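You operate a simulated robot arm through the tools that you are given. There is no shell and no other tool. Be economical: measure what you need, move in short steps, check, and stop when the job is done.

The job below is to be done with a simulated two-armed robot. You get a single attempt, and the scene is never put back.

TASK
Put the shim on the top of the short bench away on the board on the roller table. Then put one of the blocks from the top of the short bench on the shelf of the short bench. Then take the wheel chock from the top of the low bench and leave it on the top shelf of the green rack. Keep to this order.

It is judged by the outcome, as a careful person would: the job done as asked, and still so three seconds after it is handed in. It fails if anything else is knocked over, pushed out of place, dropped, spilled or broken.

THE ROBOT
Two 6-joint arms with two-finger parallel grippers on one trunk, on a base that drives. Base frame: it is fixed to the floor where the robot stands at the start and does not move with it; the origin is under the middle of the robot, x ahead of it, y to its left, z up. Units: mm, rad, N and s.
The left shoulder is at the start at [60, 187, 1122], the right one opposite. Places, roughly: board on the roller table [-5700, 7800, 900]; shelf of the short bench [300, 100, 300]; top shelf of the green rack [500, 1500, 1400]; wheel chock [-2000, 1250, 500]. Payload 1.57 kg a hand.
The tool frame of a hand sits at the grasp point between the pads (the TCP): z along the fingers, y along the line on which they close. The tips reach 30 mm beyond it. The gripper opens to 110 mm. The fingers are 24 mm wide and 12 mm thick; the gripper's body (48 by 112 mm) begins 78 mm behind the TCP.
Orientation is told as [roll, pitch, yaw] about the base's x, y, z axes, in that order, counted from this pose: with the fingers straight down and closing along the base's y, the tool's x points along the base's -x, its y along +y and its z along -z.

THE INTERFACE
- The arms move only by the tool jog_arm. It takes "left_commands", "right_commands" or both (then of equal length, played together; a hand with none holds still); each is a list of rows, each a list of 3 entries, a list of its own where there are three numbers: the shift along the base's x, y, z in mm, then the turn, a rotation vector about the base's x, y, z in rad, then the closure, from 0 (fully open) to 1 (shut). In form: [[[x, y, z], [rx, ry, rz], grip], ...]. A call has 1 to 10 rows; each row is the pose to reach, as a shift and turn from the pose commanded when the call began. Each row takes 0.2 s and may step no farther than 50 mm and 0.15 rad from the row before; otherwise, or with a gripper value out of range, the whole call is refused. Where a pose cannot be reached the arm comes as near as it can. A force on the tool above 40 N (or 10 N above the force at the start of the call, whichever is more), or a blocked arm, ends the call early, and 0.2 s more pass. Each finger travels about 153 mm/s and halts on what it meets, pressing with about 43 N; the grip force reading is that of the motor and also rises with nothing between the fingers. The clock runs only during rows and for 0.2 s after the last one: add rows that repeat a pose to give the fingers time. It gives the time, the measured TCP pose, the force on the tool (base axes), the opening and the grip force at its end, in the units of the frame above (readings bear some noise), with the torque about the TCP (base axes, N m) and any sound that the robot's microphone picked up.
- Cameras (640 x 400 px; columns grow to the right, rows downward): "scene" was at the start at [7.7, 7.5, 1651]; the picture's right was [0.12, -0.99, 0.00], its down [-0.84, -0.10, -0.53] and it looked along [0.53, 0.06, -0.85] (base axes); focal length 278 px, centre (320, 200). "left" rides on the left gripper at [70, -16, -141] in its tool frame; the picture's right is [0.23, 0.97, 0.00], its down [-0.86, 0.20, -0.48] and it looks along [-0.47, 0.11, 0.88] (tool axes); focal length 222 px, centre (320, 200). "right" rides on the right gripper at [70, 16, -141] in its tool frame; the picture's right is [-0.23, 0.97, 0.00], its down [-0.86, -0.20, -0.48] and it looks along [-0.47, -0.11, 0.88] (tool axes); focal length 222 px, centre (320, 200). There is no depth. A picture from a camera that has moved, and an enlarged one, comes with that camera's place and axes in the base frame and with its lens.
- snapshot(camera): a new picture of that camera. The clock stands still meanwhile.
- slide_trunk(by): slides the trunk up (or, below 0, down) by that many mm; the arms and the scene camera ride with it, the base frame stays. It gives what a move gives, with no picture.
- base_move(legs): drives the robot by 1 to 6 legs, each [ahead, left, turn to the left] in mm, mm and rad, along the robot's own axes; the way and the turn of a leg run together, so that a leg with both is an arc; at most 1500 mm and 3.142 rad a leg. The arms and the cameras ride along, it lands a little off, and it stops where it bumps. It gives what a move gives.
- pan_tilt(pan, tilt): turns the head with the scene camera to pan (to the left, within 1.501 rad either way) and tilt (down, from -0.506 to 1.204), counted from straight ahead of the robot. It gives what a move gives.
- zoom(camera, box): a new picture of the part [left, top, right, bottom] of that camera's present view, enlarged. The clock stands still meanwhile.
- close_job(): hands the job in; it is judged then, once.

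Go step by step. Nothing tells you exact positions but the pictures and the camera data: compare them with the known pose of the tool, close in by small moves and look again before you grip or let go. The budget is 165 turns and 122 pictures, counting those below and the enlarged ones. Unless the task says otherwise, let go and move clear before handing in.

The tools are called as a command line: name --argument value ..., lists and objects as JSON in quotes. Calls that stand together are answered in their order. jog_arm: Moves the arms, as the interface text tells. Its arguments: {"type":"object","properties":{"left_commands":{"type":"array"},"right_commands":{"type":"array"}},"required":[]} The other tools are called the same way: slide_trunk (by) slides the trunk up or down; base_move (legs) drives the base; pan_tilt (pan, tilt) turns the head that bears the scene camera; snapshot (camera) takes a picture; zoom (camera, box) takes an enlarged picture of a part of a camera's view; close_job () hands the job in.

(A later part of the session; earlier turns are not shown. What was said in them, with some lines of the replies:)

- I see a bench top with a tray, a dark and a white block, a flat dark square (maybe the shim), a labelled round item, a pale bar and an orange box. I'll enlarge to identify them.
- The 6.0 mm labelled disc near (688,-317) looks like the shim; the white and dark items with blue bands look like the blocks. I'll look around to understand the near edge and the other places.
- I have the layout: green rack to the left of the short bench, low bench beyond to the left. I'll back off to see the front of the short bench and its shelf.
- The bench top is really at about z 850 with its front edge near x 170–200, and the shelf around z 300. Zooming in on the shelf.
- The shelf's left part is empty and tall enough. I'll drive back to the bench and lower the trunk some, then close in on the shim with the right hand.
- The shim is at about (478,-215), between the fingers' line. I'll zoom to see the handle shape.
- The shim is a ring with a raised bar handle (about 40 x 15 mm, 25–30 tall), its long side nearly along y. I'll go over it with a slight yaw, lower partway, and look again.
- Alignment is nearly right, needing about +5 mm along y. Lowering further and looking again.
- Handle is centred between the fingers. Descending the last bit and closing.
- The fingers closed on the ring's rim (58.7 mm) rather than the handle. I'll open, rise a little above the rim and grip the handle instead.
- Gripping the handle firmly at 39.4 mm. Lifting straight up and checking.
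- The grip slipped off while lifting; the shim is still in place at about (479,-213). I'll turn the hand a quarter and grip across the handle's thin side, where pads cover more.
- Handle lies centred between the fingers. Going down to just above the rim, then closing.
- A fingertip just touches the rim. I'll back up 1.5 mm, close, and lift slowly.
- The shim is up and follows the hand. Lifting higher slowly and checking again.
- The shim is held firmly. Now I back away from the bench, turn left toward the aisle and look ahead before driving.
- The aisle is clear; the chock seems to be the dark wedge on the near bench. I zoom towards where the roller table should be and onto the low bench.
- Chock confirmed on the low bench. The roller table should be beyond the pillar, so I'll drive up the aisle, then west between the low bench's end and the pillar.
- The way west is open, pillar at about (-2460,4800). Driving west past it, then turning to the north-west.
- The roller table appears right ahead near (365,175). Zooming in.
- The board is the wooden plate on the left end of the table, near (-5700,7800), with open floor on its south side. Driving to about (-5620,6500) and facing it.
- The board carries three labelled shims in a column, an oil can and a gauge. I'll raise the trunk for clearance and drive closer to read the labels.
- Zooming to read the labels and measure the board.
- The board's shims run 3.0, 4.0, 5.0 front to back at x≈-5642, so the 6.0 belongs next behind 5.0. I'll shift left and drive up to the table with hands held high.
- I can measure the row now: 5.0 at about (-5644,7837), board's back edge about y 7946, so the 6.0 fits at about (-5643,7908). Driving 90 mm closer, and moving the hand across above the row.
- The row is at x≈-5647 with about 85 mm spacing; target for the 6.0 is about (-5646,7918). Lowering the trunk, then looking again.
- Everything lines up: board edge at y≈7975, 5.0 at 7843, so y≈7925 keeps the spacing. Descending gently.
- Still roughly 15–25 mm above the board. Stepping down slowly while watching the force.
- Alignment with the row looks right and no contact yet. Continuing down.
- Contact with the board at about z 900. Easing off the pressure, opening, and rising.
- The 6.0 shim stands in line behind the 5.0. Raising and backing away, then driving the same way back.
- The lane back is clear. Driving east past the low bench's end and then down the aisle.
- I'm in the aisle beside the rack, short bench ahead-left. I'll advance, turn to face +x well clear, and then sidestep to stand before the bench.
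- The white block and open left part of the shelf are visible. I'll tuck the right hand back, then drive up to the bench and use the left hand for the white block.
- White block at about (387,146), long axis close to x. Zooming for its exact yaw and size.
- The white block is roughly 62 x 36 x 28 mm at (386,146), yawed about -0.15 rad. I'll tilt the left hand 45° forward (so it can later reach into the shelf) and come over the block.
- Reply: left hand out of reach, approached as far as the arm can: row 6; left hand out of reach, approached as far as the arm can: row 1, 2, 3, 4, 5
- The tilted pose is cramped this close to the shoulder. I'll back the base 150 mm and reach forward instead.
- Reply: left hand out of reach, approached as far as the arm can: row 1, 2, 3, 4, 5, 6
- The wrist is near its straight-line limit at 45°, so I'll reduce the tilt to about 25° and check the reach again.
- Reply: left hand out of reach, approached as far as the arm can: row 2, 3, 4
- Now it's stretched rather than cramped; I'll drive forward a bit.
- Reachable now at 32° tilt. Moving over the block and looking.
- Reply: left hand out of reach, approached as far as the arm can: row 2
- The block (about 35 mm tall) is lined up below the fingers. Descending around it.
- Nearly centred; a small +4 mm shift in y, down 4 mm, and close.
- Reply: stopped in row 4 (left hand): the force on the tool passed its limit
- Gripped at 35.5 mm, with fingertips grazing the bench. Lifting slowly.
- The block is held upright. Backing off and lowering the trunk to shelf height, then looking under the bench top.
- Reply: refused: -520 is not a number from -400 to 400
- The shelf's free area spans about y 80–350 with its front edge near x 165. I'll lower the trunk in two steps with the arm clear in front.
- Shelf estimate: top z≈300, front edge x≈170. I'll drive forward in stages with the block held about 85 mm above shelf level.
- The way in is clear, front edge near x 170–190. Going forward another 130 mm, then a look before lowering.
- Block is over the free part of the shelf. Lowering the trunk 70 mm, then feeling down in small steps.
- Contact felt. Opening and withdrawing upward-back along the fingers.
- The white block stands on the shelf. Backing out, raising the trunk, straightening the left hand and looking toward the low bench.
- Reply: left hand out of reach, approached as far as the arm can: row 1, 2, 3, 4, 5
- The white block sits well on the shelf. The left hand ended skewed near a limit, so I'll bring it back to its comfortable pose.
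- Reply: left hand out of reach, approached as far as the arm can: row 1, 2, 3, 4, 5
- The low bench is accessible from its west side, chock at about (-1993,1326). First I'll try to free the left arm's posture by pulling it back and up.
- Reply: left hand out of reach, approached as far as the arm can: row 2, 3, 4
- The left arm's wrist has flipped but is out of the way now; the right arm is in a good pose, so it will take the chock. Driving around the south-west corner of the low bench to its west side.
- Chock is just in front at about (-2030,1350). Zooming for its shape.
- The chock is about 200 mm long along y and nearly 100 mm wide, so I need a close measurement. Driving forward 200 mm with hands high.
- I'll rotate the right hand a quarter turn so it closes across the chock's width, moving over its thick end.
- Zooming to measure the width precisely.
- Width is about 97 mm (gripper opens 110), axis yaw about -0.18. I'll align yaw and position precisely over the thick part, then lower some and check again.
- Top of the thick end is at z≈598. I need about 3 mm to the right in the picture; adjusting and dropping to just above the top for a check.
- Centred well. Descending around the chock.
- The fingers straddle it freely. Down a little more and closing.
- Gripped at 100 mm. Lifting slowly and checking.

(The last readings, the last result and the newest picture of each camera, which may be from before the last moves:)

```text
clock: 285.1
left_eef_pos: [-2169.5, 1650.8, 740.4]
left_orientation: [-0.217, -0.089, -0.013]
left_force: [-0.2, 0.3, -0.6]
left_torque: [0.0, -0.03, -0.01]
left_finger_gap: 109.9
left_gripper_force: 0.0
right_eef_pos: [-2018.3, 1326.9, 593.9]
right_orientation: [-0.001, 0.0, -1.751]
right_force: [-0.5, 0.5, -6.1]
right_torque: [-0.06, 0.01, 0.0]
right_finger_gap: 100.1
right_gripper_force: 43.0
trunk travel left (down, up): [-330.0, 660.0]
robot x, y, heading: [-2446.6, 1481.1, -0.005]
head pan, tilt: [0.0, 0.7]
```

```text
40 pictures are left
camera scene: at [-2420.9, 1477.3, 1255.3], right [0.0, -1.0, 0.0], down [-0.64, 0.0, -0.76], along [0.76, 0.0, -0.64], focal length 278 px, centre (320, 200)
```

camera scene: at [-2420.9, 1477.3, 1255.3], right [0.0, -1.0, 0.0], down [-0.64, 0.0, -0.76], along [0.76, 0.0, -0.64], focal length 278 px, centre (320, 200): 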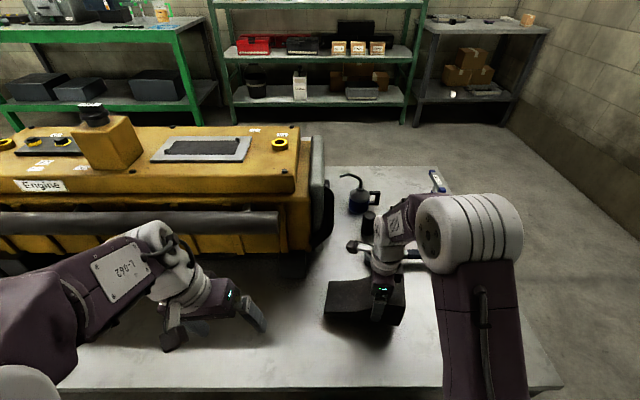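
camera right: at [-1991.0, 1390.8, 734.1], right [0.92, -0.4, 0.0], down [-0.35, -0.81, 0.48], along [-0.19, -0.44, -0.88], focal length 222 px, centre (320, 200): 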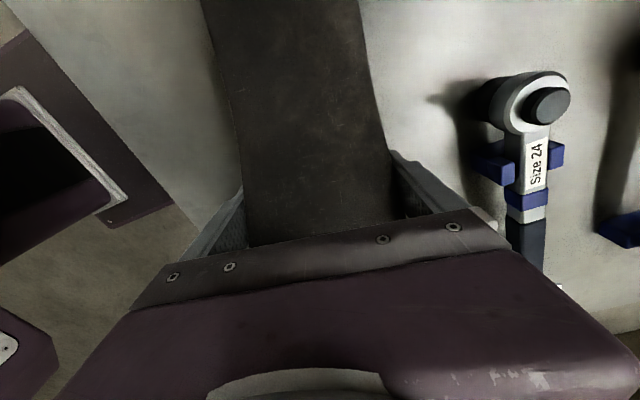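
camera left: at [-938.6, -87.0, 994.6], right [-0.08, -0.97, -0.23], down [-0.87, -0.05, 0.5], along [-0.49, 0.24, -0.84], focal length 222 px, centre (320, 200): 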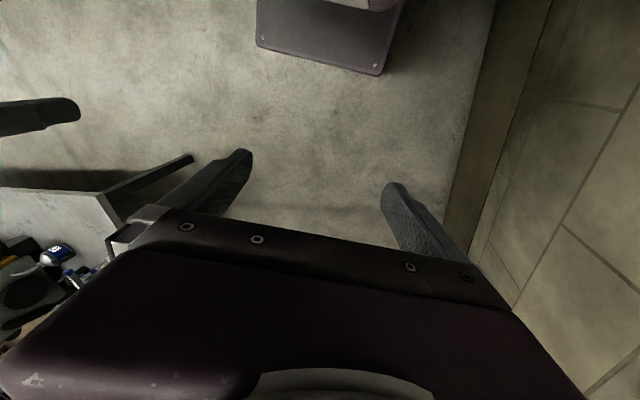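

The chock is held level and balanced. Raising the trunk, backing off and driving around the south end of the low bench toward the rack.

slide_trunk --by 350

base_move --legs '[[-350, 0, 0], [0, 0, -1.571], [1330, 0, 0], [0, 0, 1.571], [1300, 0, 0]]'

pan_tilt --pan 0.6 --tilt 0.3

snapshot --camera "scene"

```text
clock: 288.6
left_eef_pos: [-2168.9, 1649.6, 1090.7]
left_orientation: [-0.216, -0.087, -0.013]
left_force: [0.8, -0.4, -0.4]
left_torque: [0.03, -0.01, -0.01]
left_finger_gap: 110.2
left_gripper_force: 0.1
right_eef_pos: [-2018.4, 1326.4, 943.2]
right_orientation: [0.0, 0.0, -1.751]
right_force: [-0.2, 0.1, -5.0]
right_torque: [-0.06, 0.02, -0.01]
right_finger_gap: 100.0
right_gripper_force: 43.6
trunk travel left (down, up): [-680.0, 310.0]
robot x, y, heading: [-2445.8, 1475.7, -0.007]
head pan, tilt: [0.0, 0.7]
```

```text
clock: 310.9
left_eef_pos: [-1242.9, 295.2, 1090.6]
left_orientation: [-0.217, -0.088, -0.042]
left_force: [0.0, 0.1, 0.9]
left_torque: [0.0, 0.02, -0.01]
left_finger_gap: 110.0
left_gripper_force: 0.1
right_eef_pos: [-1102.2, -33.3, 943.3]
right_orientation: [-0.002, 0.001, -1.776]
right_force: [-0.2, 0.0, -5.6]
right_torque: [-0.07, -0.01, 0.0]
right_finger_gap: 99.6
right_gripper_force: 43.1
trunk travel left (down, up): [-680.0, 310.0]
robot x, y, heading: [-1523.4, 132.0, -0.03]
head pan, tilt: [0.0, 0.7]
```

```text
clock: 311.9
left_eef_pos: [-1243.2, 295.0, 1090.8]
left_orientation: [-0.217, -0.088, -0.041]
left_force: [-0.2, 0.7, -0.6]
left_torque: [-0.01, 0.01, 0.03]
left_finger_gap: 109.9
left_gripper_force: 0.1
right_eef_pos: [-1102.0, -32.9, 943.3]
right_orientation: [-0.001, 0.0, -1.779]
right_force: [0.4, -0.2, -5.6]
right_torque: [-0.06, 0.02, -0.03]
right_finger_gap: 100.1
right_gripper_force: 43.1
trunk travel left (down, up): [-680.0, 310.0]
robot x, y, heading: [-1522.1, 133.0, -0.032]
head pan, tilt: [0.6, 0.3]
```

```text
39 pictures are left
camera scene: at [-1505.4, 181.1, 1641.3], right [0.54, -0.84, 0.0], down [-0.25, -0.16, -0.95], along [0.8, 0.51, -0.3], focal length 278 px, centre (320, 200)
```

scene: 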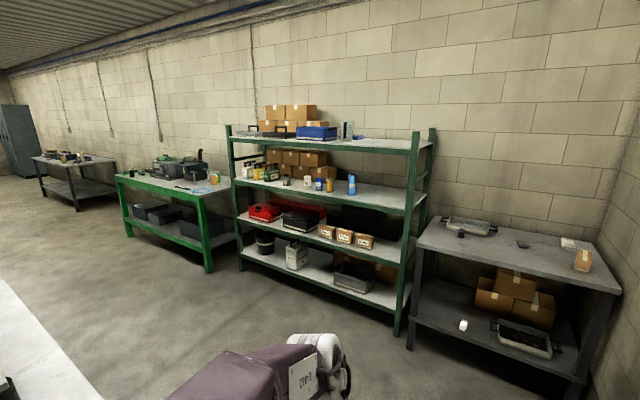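

The rack's top shelf is free at its south end (front edge x≈305, y≈650–1150). I'll raise trunk and hand here in the open first to verify the height is reachable.

slide_trunk --by 308

jog_arm --right_commands '[[[0, 0, 20], [0, 0, 0], 1], [[0, 0, 50], [0, 0, 0], 1], [[0, 0, 85], [0, 0, 0], 1], [[0, 0, 120], [0, 0, 0], 1], [[0, 0, 155], [0, 0, 0], 1], [[0, 0, 190], [0, 0, 0], 1], [[0, 0, 225], [0, 0, 0], 1], [[0, 0, 255], [0, 0, 0], 1], [[0, 0, 280], [0, 0, 0], 1], [[0, 0, 300], [0, 0, 0], 1]]'

```text
clock: 314.9
left_eef_pos: [-1242.2, 293.6, 1397.6]
left_orientation: [-0.218, -0.089, -0.039]
left_force: [0.2, 0.2, -1.0]
left_torque: [0.0, 0.0, 0.02]
left_finger_gap: 110.1
left_gripper_force: 0.0
right_eef_pos: [-1100.7, -32.4, 1250.7]
right_orientation: [-0.002, -0.001, -1.776]
right_force: [0.4, 0.0, -5.6]
right_torque: [-0.08, 0.0, 0.0]
right_finger_gap: 99.8
right_gripper_force: 43.0
trunk travel left (down, up): [-988.0, 2.0]
robot x, y, heading: [-1522.0, 131.0, -0.033]
head pan, tilt: [0.6, 0.3]
```

```text
clock: 317.1
left_eef_pos: [-1242.4, 294.3, 1399.1]
left_orientation: [-0.218, -0.09, -0.04]
left_force: [0.0, -0.5, -0.6]
left_torque: [0.04, 0.01, -0.03]
left_finger_gap: 110.1
left_gripper_force: 0.1
right_eef_pos: [-1101.5, -33.6, 1553.1]
right_orientation: [-0.002, 0.0, -1.777]
right_force: [-0.6, -0.5, -5.9]
right_torque: [-0.06, 0.01, 0.01]
right_finger_gap: 99.8
right_gripper_force: 43.3
trunk travel left (down, up): [-988.0, 2.0]
robot x, y, heading: [-1521.2, 129.6, -0.027]
head pan, tilt: [0.6, 0.3]
```

Height 1553 is reached comfortably. Driving over to stand in front of the free end of the rack.

base_move --legs '[[1000, 0, 0.027], [0, 850, 0]]'

pan_tilt --pan 0 --tilt 0.4

snapshot --camera "scene"

snapshot --camera "right"

```text
clock: 326.5
left_eef_pos: [-213.9, 1121.8, 1398.5]
left_orientation: [-0.215, -0.089, -0.015]
left_force: [1.1, 0.2, -0.6]
left_torque: [0.02, -0.01, 0.0]
left_finger_gap: 109.8
left_gripper_force: 0.0
right_eef_pos: [-63.6, 796.3, 1552.2]
right_orientation: [-0.003, 0.003, -1.752]
right_force: [0.6, -0.4, -5.1]
right_torque: [-0.05, -0.01, 0.0]
right_finger_gap: 100.1
right_gripper_force: 43.3
trunk travel left (down, up): [-988.0, 2.0]
robot x, y, heading: [-491.8, 951.5, -0.007]
head pan, tilt: [0.6, 0.3]
```

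```text
clock: 327.5
left_eef_pos: [-213.3, 1124.3, 1398.2]
left_orientation: [-0.216, -0.089, -0.016]
left_force: [0.6, -0.9, -0.5]
left_torque: [0.0, 0.01, -0.01]
left_finger_gap: 110.0
left_gripper_force: 0.0
right_eef_pos: [-63.3, 798.3, 1553.2]
right_orientation: [0.001, -0.002, -1.752]
right_force: [-0.7, 0.0, -5.4]
right_torque: [-0.07, 0.03, 0.02]
right_finger_gap: 100.2
right_gripper_force: 43.0
trunk travel left (down, up): [-988.0, 2.0]
robot x, y, heading: [-490.4, 950.8, -0.006]
head pan, tilt: [0.0, 0.4]
```

```text
38 pictures are left
camera scene: at [-457.3, 951.8, 1940.1], right [0.0, -1.0, 0.0], down [-0.39, 0.0, -0.92], along [0.92, 0.0, -0.39], focal length 278 px, centre (320, 200)
```

scene: 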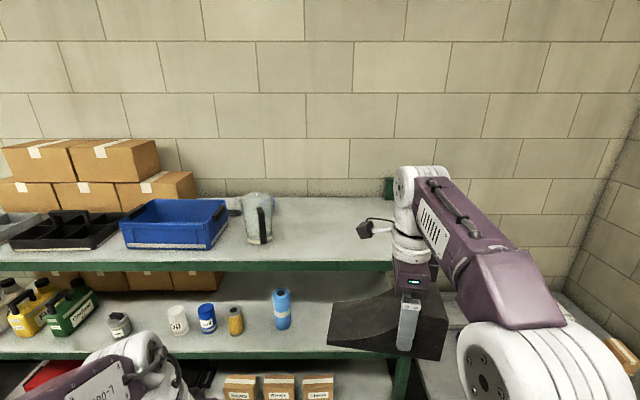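

```text
37 pictures are left
camera right: at [-35.7, 863.7, 1693.6], right [0.92, -0.4, 0.0], down [-0.35, -0.81, 0.48], along [-0.19, -0.44, -0.88], focal length 222 px, centre (320, 200)
```

right: 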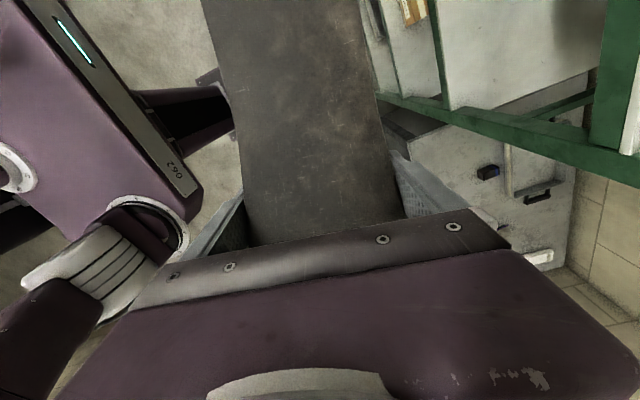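

Shelf top is at about z 1395 and the free area ahead is clear of the jug (y≈1180). Driving forward 400 mm with the chock ~100 mm above the shelf, then reaching 65 mm.

base_move --legs '[[400, 10, 0]]'

jog_arm --right_commands '[[[20, 0, 0], [0, 0, 0], 1], [[40, 0, 0], [0, 0, 0], 1], [[65, 0, -5], [0, 0, 0], 1], [[65, 0, -20], [0, 0, 0], 1], [[65, 0, -35], [0, 0, 0], 1]]'

snapshot --camera "scene"

snapshot --camera "right"

```text
clock: 330.0
left_eef_pos: [182.1, 1134.7, 1399.2]
left_orientation: [-0.217, -0.092, -0.01]
left_force: [-0.9, -0.2, -0.5]
left_torque: [-0.04, -0.03, 0.01]
left_finger_gap: 109.8
left_gripper_force: 0.0
right_eef_pos: [333.6, 809.8, 1555.4]
right_orientation: [0.003, 0.001, -1.746]
right_force: [-1.6, 0.1, -5.0]
right_torque: [-0.04, -0.02, -0.01]
right_finger_gap: 100.0
right_gripper_force: 43.3
trunk travel left (down, up): [-988.0, 2.0]
robot x, y, heading: [-87.8, 960.1, 0.003]
head pan, tilt: [0.0, 0.4]
```

```text
clock: 331.2
left_eef_pos: [183.1, 1135.1, 1398.5]
left_orientation: [-0.217, -0.088, -0.008]
left_force: [0.1, 0.3, 0.0]
left_torque: [0.01, -0.03, -0.01]
left_finger_gap: 110.1
left_gripper_force: 0.1
right_eef_pos: [399.8, 810.3, 1519.7]
right_orientation: [0.001, 0.002, -1.745]
right_force: [-0.8, 0.1, -4.9]
right_torque: [-0.08, 0.0, 0.04]
right_finger_gap: 99.7
right_gripper_force: 42.7
right hand out of reach, approached as far as the arm can: row 3
trunk travel left (down, up): [-988.0, 2.0]
robot x, y, heading: [-88.9, 961.6, -0.001]
head pan, tilt: [0.0, 0.4]
```

```text
36 pictures are left
camera scene: at [-58.9, 960.0, 1940.2], right [0.0, -1.0, 0.0], down [-0.39, 0.0, -0.92], along [0.92, 0.0, -0.39], focal length 278 px, centre (320, 200)
```

scene: 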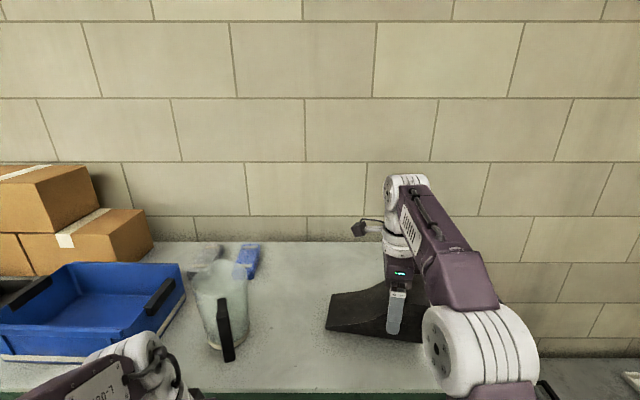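

```text
35 pictures are left
camera right: at [426.8, 874.9, 1660.6], right [0.92, -0.39, 0.0], down [-0.34, -0.81, 0.48], along [-0.19, -0.44, -0.88], focal length 222 px, centre (320, 200)
```

right: 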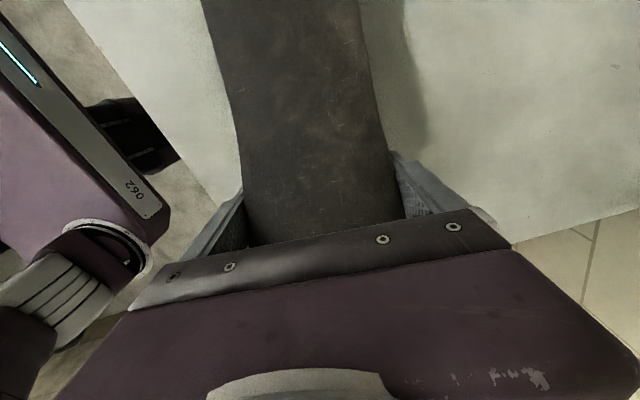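

The chock hovers over free shelf, well inside the edge. Lowering: first 45 mm, then small steps until contact.

jog_arm --right_commands '[[[0, 0, -12], [0, 0, 0], 1], [[0, 0, -24], [0, 0, 0], 1], [[0, 0, -36], [0, 0, 0], 1], [[0, 0, -45], [0, 0, 0], 1]]'

jog_arm --right_commands '[[[0, 0, -3], [0, 0, 0], 1], [[0, 0, -6], [0, 0, 0], 1], [[0, 0, -9], [0, 0, 0], 1]]'

snapshot --camera "scene"

```text
clock: 331.9
left_eef_pos: [184.9, 1134.9, 1398.1]
left_orientation: [-0.217, -0.091, -0.008]
left_force: [-0.4, 1.0, 0.0]
left_torque: [0.02, 0.0, 0.03]
left_finger_gap: 110.2
left_gripper_force: 0.0
right_eef_pos: [399.6, 810.0, 1498.5]
right_orientation: [0.017, 0.002, -1.745]
right_force: [-3.5, 0.5, 11.6]
right_torque: [-0.12, 1.08, 0.05]
right_finger_gap: 99.8
right_gripper_force: 42.8
trunk travel left (down, up): [-988.0, 2.0]
robot x, y, heading: [-90.8, 959.4, 0.002]
head pan, tilt: [0.0, 0.4]
stopped in row 3 (right hand): the force on the tool passed its limit (the readings are from after the stop); the commanded pose is now the measured one
```

```text
clock: 332.4
left_eef_pos: [181.9, 1137.4, 1397.9]
left_orientation: [-0.216, -0.092, -0.008]
left_force: [-1.0, -0.7, 0.2]
left_torque: [0.0, 0.01, -0.01]
left_finger_gap: 109.8
left_gripper_force: 0.0
right_eef_pos: [400.0, 810.7, 1498.1]
right_orientation: [0.027, 0.003, -1.745]
right_force: [-7.9, 1.1, 19.3]
right_torque: [-0.51, 1.85, -0.22]
right_finger_gap: 100.0
right_gripper_force: 42.5
trunk travel left (down, up): [-988.0, 2.0]
robot x, y, heading: [-91.7, 958.5, -0.0]
head pan, tilt: [0.0, 0.4]
stopped in row 2 (right hand): the force on the tool passed its limit (the readings are from after the stop); the commanded pose is now the measured one
```

```text
34 pictures are left
camera scene: at [-62.1, 962.2, 1940.2], right [0.0, -1.0, 0.0], down [-0.39, 0.0, -0.92], along [0.92, 0.0, -0.39], focal length 278 px, centre (320, 200)
```

scene: 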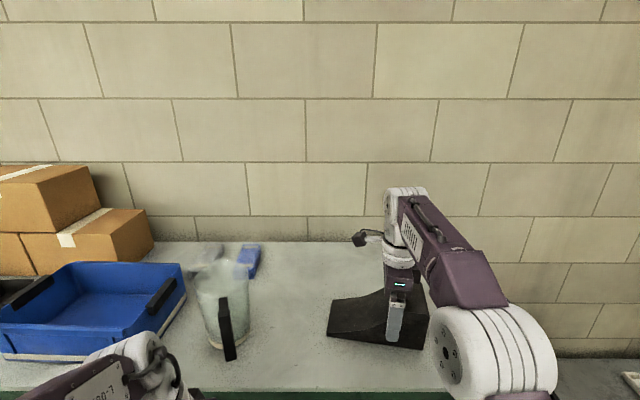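

Contact: the shelf surface is at about z 1440 and the chock rests on it. I'll check closely before releasing.

jog_arm --right_commands '[[[0, 0, 1], [0, 0, 0], 1], [[0, 0, 1], [0, 0, 0], 1]]'

zoom --camera "scene" --box '[300, 250, 480, 390]'

snapshot --camera "right"

```text
clock: 333.0
left_eef_pos: [182.2, 1136.9, 1399.1]
left_orientation: [-0.215, -0.093, -0.006]
left_force: [-0.4, 0.3, -1.0]
left_torque: [0.01, 0.01, 0.03]
left_finger_gap: 110.1
left_gripper_force: 0.0
right_eef_pos: [398.7, 810.1, 1496.9]
right_orientation: [0.03, 0.002, -1.745]
right_force: [-8.3, 2.7, 10.3]
right_torque: [-0.08, 1.28, -0.23]
right_finger_gap: 99.9
right_gripper_force: 43.4
trunk travel left (down, up): [-988.0, 2.0]
robot x, y, heading: [-86.6, 961.0, 0.002]
head pan, tilt: [0.0, 0.4]
```

```text
2.86 times, centred on (390, 320) of scene
camera zoom: at [-63.5, 962.2, 1940.1], right [0.0, -1.0, 0.0], down [-0.39, 0.0, -0.92], along [0.92, 0.0, -0.39], focal length 796 px, centre (120, -143)
```

zoom: 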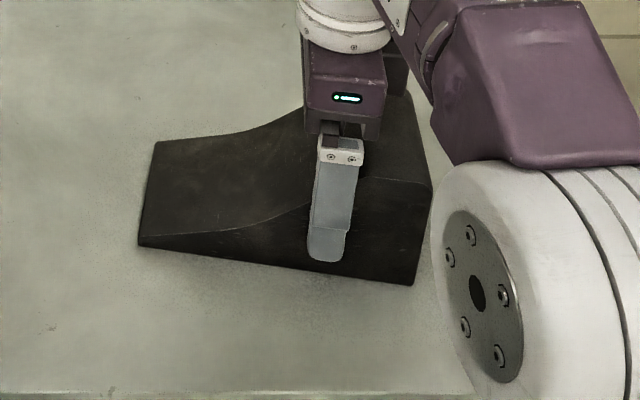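

```text
32 pictures are left
camera right: at [422.7, 875.1, 1639.9], right [0.92, -0.39, 0.03], down [-0.36, -0.81, 0.47], along [-0.16, -0.44, -0.88], focal length 222 px, centre (320, 200)
```

right: 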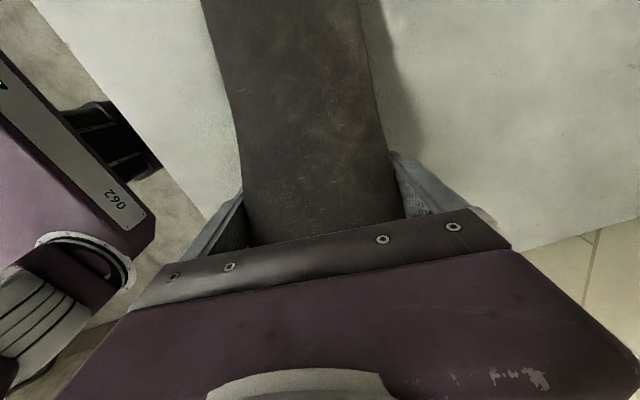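

The chock's underside meets the shelf all along. Opening fully and rising straight up.

jog_arm --right_commands '[[[0, 0, 1], [0, 0, 0], 0.5], [[0, 0, 1], [0, 0, 0], 0], [[0, 0, 1], [0, 0, 0], 0], [[0, 0, 1], [0, 0, 0], 0]]'

snapshot --camera "right"

zoom --camera "scene" --box '[300, 250, 480, 390]'

```text
clock: 334.0
left_eef_pos: [185.5, 1134.6, 1397.7]
left_orientation: [-0.217, -0.087, -0.009]
left_force: [-0.1, 0.3, -0.3]
left_torque: [0.03, 0.01, -0.02]
left_finger_gap: 110.0
left_gripper_force: 0.2
right_eef_pos: [406.6, 808.5, 1497.9]
right_orientation: [0.028, 0.002, -1.744]
right_force: [-0.8, -0.1, -0.7]
right_torque: [0.01, 0.0, -0.02]
right_finger_gap: 109.9
right_gripper_force: 0.0
trunk travel left (down, up): [-988.0, 2.0]
robot x, y, heading: [-92.8, 960.5, 0.005]
head pan, tilt: [0.0, 0.4]
```

```text
31 pictures are left
camera right: at [429.0, 873.1, 1639.3], right [0.92, -0.39, 0.03], down [-0.36, -0.81, 0.47], along [-0.16, -0.44, -0.88], focal length 222 px, centre (320, 200)
```

right: 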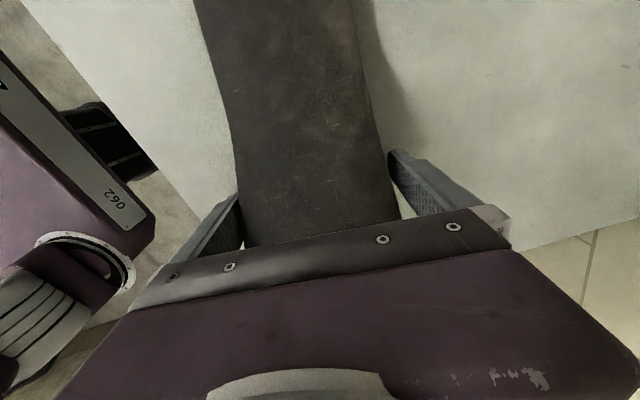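

```text
2.86 times, centred on (390, 320) of scene
camera zoom: at [-56.6, 960.0, 1940.1], right [0.0, -1.0, 0.0], down [-0.39, 0.0, -0.92], along [0.92, 0.0, -0.39], focal length 796 px, centre (120, -143)
```

zoom: 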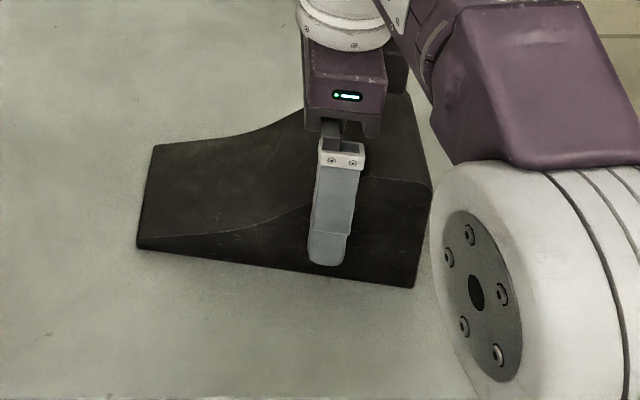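

The chock sits free on the shelf with no load on the hand. Rising straight up.

jog_arm --right_commands '[[[0, 0, 5], [0, 0, 0], 0], [[0, 0, 12], [0, 0, 0], 0], [[0, 0, 22], [0, 0, 0], 0], [[0, 0, 34], [0, 0, 0], 0], [[0, 0, 46], [0, 0, 0], 0], [[-6, 0, 58], [0, 0, 0], 0], [[-15, 0, 68], [0, 0, 0], 0]]'

snapshot --camera "right"

```text
clock: 335.6
left_eef_pos: [186.8, 1134.4, 1397.3]
left_orientation: [-0.215, -0.09, -0.008]
left_force: [-0.7, -0.7, 0.3]
left_torque: [0.02, -0.02, 0.02]
left_finger_gap: 110.0
left_gripper_force: 0.0
right_eef_pos: [388.3, 808.6, 1566.5]
right_orientation: [0.034, 0.005, -1.746]
right_force: [3.2, 0.3, 1.4]
right_torque: [-0.06, -0.18, 0.09]
right_finger_gap: 110.0
right_gripper_force: 0.2
trunk travel left (down, up): [-988.0, 2.0]
robot x, y, heading: [-91.9, 960.5, 0.006]
head pan, tilt: [0.0, 0.4]
```

```text
29 pictures are left
camera right: at [410.1, 873.5, 1707.8], right [0.92, -0.39, 0.03], down [-0.36, -0.81, 0.47], along [-0.16, -0.44, -0.88], focal length 222 px, centre (320, 200)
```

right: 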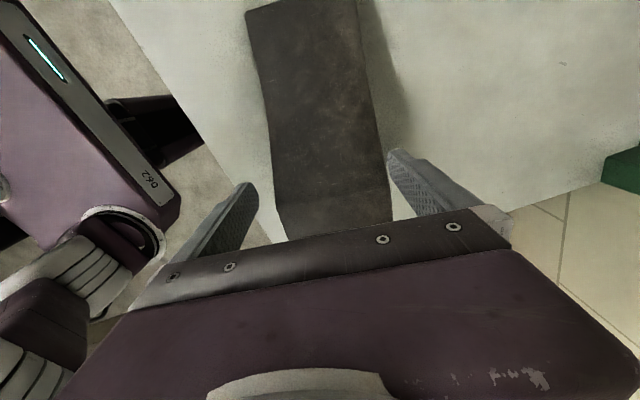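

The tips are just at the chock's top and one grazes it; I'll shift back +8 mm and go higher before retreating.

jog_arm --right_commands '[[[5, 0, 0], [0, 0, 0], 0], [[8, 0, 8], [0, 0, 0], 0], [[8, 0, 20], [0, 0, 0], 0], [[8, 0, 30], [0, 0, 0], 0]]'

snapshot --camera "right"

```text
clock: 336.6
left_eef_pos: [186.3, 1135.9, 1397.1]
left_orientation: [-0.216, -0.088, -0.01]
left_force: [-0.2, 0.6, -0.2]
left_torque: [0.01, 0.03, 0.0]
left_finger_gap: 109.8
left_gripper_force: 0.1
right_eef_pos: [382.9, 808.1, 1570.8]
right_orientation: [0.029, 0.001, -1.746]
right_force: [3.8, 1.2, 1.0]
right_torque: [0.07, -0.17, 0.2]
right_finger_gap: 110.1
right_gripper_force: 0.2
right hand out of reach, approached as far as the arm can: row 1, 2, 3, 4
trunk travel left (down, up): [-988.0, 2.0]
robot x, y, heading: [-94.0, 961.7, 0.001]
head pan, tilt: [0.0, 0.4]
```

```text
28 pictures are left
camera right: at [406.6, 872.8, 1711.3], right [0.92, -0.39, 0.03], down [-0.36, -0.81, 0.47], along [-0.16, -0.44, -0.88], focal length 222 px, centre (320, 200)
```

right: 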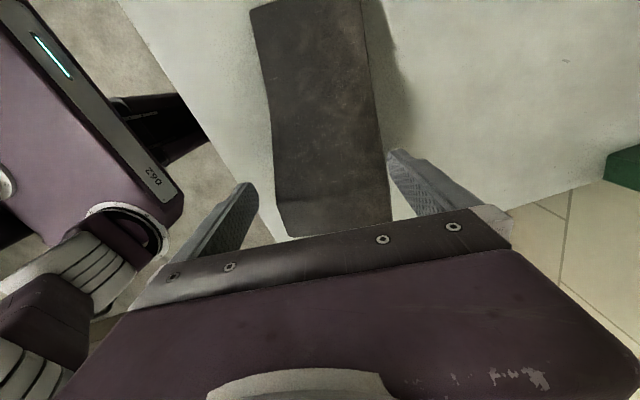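

I'm at the arm's upper reach limit with the far finger just grazing the top. I'll ease down 12 mm and re-centre, then slide the open hand out along the chock's axis past its thick end.

jog_arm --right_commands '[[[4, 0, -8], [0, 0, 0], 0], [[8, 0, -14], [0, 0, 0], 0], [[8, 0, -14], [0, 0, 0], 0]]'

zoom --camera "right" --box '[160, 60, 500, 260]'

```text
clock: 337.4
left_eef_pos: [187.1, 1134.1, 1398.4]
left_orientation: [-0.216, -0.086, -0.01]
left_force: [-0.4, -0.7, -0.3]
left_torque: [0.01, 0.02, 0.01]
left_finger_gap: 109.8
left_gripper_force: 0.0
right_eef_pos: [391.6, 806.4, 1557.7]
right_orientation: [0.028, 0.003, -1.745]
right_force: [4.0, -3.6, 4.2]
right_torque: [-0.11, -0.35, -0.17]
right_finger_gap: 109.8
right_gripper_force: 0.1
trunk travel left (down, up): [-988.0, 2.0]
robot x, y, heading: [-89.6, 959.8, 0.001]
head pan, tilt: [0.0, 0.4]
```

```text
1.88 times, centred on (330, 160) of right
camera zoom: at [414.0, 870.7, 1698.7], right [0.92, -0.39, 0.03], down [-0.36, -0.81, 0.47], along [-0.16, -0.44, -0.88], focal length 418 px, centre (301, 275)
```

zoom: 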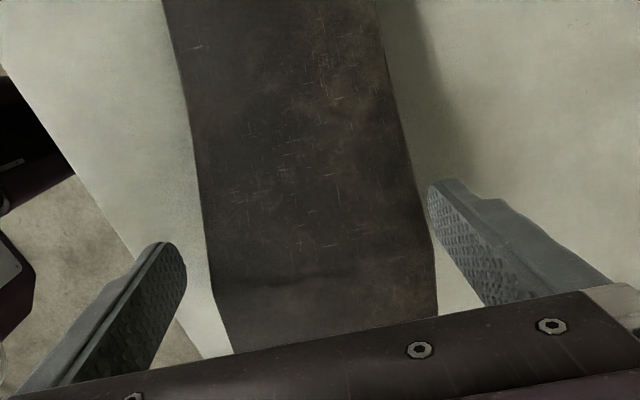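

The far finger still presses lightly on the chock's side; moving +6 mm to centre it.

jog_arm --right_commands '[[[3, 0, -2], [0, 0, 0], 0], [[6, 0, -4], [0, 0, 0], 0], [[6, 0, -4], [0, 0, 0], 0]]'

zoom --camera "right" --box '[160, 60, 500, 260]'

```text
clock: 338.2
left_eef_pos: [186.6, 1133.7, 1398.0]
left_orientation: [-0.215, -0.088, -0.009]
left_force: [0.1, 0.9, -0.9]
left_torque: [-0.02, 0.0, -0.01]
left_finger_gap: 110.1
left_gripper_force: 0.0
right_eef_pos: [393.8, 806.8, 1553.4]
right_orientation: [0.025, 0.001, -1.745]
right_force: [0.6, -0.2, -0.3]
right_torque: [0.01, 0.0, 0.0]
right_finger_gap: 110.0
right_gripper_force: 0.0
trunk travel left (down, up): [-988.0, 2.0]
robot x, y, heading: [-86.1, 961.3, 0.0]
head pan, tilt: [0.0, 0.4]
```

```text
1.88 times, centred on (330, 160) of right
camera zoom: at [417.2, 871.5, 1695.3], right [0.92, -0.39, 0.02], down [-0.36, -0.81, 0.47], along [-0.16, -0.44, -0.88], focal length 418 px, centre (301, 275)
```

zoom: 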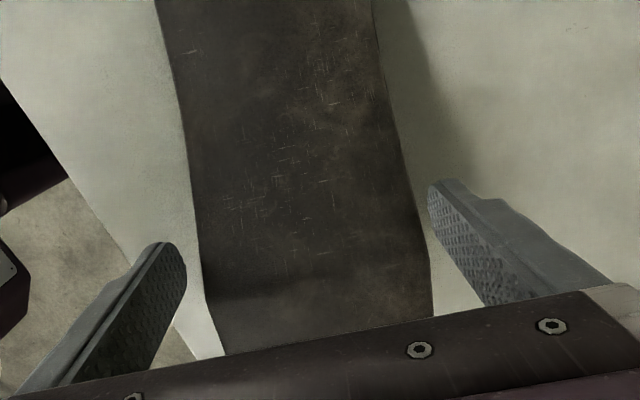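

Free of contact. Sliding out along the chock's axis past its thick end.

jog_arm --right_commands '[[[-3, -17, 0], [0, 0, 0], 0], [[-6, -34, 0], [0, 0, 0], 0], [[-9, -51, 0], [0, 0, 0], 0], [[-12, -68, 0], [0, 0, 0], 0], [[-15, -85, 0], [0, 0, 0], 0], [[-17, -95, 0], [0, 0, 0], 0]]'

snapshot --camera "right"

snapshot --camera "scene"

```text
clock: 339.6
left_eef_pos: [185.5, 1134.8, 1397.4]
left_orientation: [-0.217, -0.087, -0.009]
left_force: [0.3, -0.7, -0.7]
left_torque: [0.03, 0.02, 0.0]
left_finger_gap: 110.1
left_gripper_force: 0.1
right_eef_pos: [376.1, 710.7, 1555.4]
right_orientation: [0.028, 0.004, -1.746]
right_force: [-0.3, 0.1, -0.2]
right_torque: [0.02, 0.02, -0.03]
right_finger_gap: 110.2
right_gripper_force: 0.0
trunk travel left (down, up): [-988.0, 2.0]
robot x, y, heading: [-93.2, 965.0, 0.001]
head pan, tilt: [0.0, 0.4]
```

```text
25 pictures are left
camera right: at [399.2, 774.9, 1695.8], right [0.92, -0.39, 0.03], down [-0.36, -0.81, 0.47], along [-0.16, -0.44, -0.88], focal length 222 px, centre (320, 200)
```

right: 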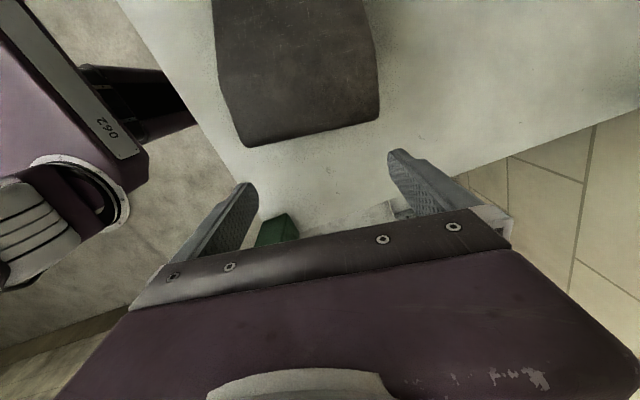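

```text
24 pictures are left
camera scene: at [-57.6, 959.5, 1940.2], right [0.0, -1.0, 0.0], down [-0.39, 0.0, -0.92], along [0.92, 0.0, -0.39], focal length 278 px, centre (320, 200)
```

scene: 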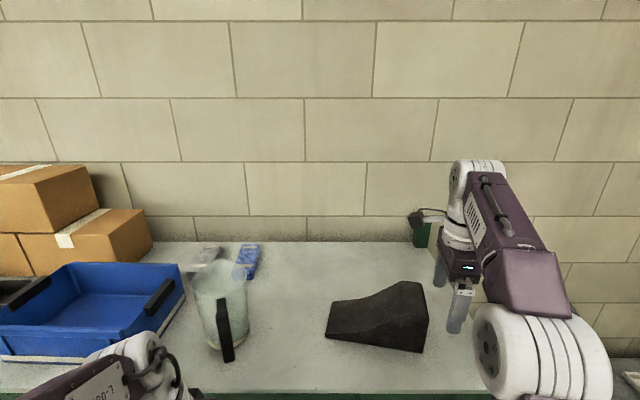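

Chock stands clear on the top shelf, nothing disturbed. Backing straight away from the rack.

base_move --legs '[[-500, 0, 0]]'

snapshot --camera "scene"

pan_tilt --pan -0.8 --tilt 0.6

snapshot --camera "scene"

```text
clock: 342.6
left_eef_pos: [-317.1, 1132.9, 1397.2]
left_orientation: [-0.216, -0.088, -0.015]
left_force: [0.6, -0.2, 0.6]
left_torque: [0.02, 0.03, -0.02]
left_finger_gap: 110.2
left_gripper_force: 0.0
right_eef_pos: [-128.3, 709.2, 1553.7]
right_orientation: [0.026, 0.002, -1.751]
right_force: [1.4, -0.7, 0.5]
right_torque: [-0.01, 0.01, -0.02]
right_finger_gap: 109.7
right_gripper_force: 0.0
trunk travel left (down, up): [-988.0, 2.0]
robot x, y, heading: [-599.0, 961.7, -0.004]
head pan, tilt: [0.0, 0.4]
```

```text
23 pictures are left
camera scene: at [-559.8, 961.0, 1940.1], right [0.0, -1.0, 0.0], down [-0.39, 0.0, -0.92], along [0.92, 0.0, -0.39], focal length 278 px, centre (320, 200)
```

scene: 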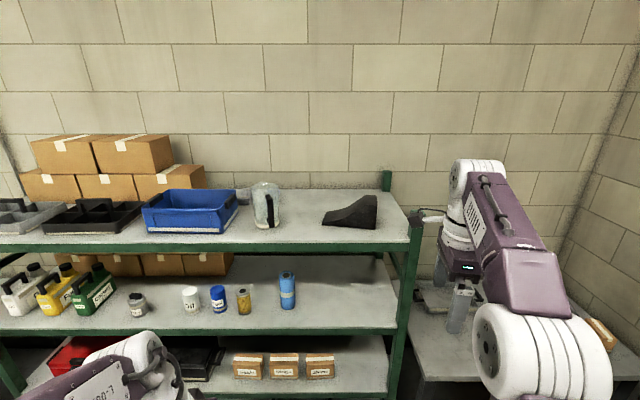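

```text
clock: 343.7
left_eef_pos: [-320.5, 1133.9, 1397.6]
left_orientation: [-0.217, -0.089, -0.013]
left_force: [0.6, 0.5, -0.3]
left_torque: [0.0, 0.01, 0.03]
left_finger_gap: 109.8
left_gripper_force: 0.0
right_eef_pos: [-132.2, 707.9, 1555.2]
right_orientation: [0.028, 0.002, -1.752]
right_force: [-0.2, -0.1, 0.5]
right_torque: [0.0, 0.0, -0.03]
right_finger_gap: 110.3
right_gripper_force: 0.0
trunk travel left (down, up): [-988.0, 2.0]
robot x, y, heading: [-595.2, 961.6, -0.003]
head pan, tilt: [-0.799, 0.6]
```

```text
22 pictures are left
camera scene: at [-595.2, 898.0, 1922.0], right [-0.72, -0.69, 0.0], down [-0.39, 0.41, -0.83], along [0.57, -0.59, -0.56], focal length 278 px, centre (320, 200)
```

scene: 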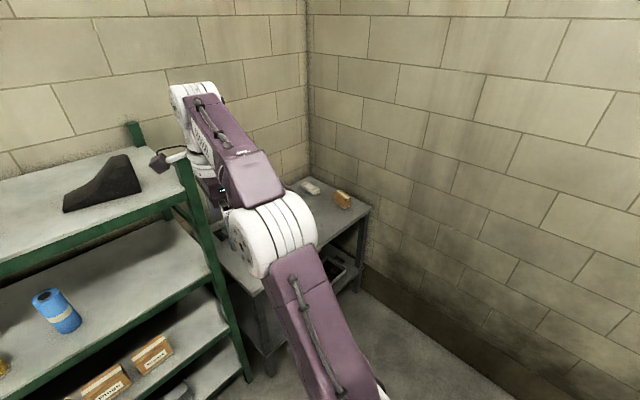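

All three items are in place and both hands are empty and clear, so I'm handing in.

close_job

```text
The job is handed in.
```

I did the three jobs in the order you asked and handed in, with both hands empty and clear.

- **Shim:** the 6.0 mm shim is on the board on the roller table, next in line behind the 5.0 mm one. On my first lift at the short bench it slipped out of the gripper; I re-gripped it and it was not damaged or moved noticeably.
- **Block:** the white block stands on the left, free part of the short bench's shelf.
- **Wheel chock:** it sits on the top shelf of the green rack, at the free end nearest the short bench. While withdrawing, one finger brushed it lightly and may have shifted it a few millimetres; it stayed upright and well inside the shelf edge.

I saw nothing else knocked over or moved in the pictures I took. I did not go back for a final look at the shim or the block.
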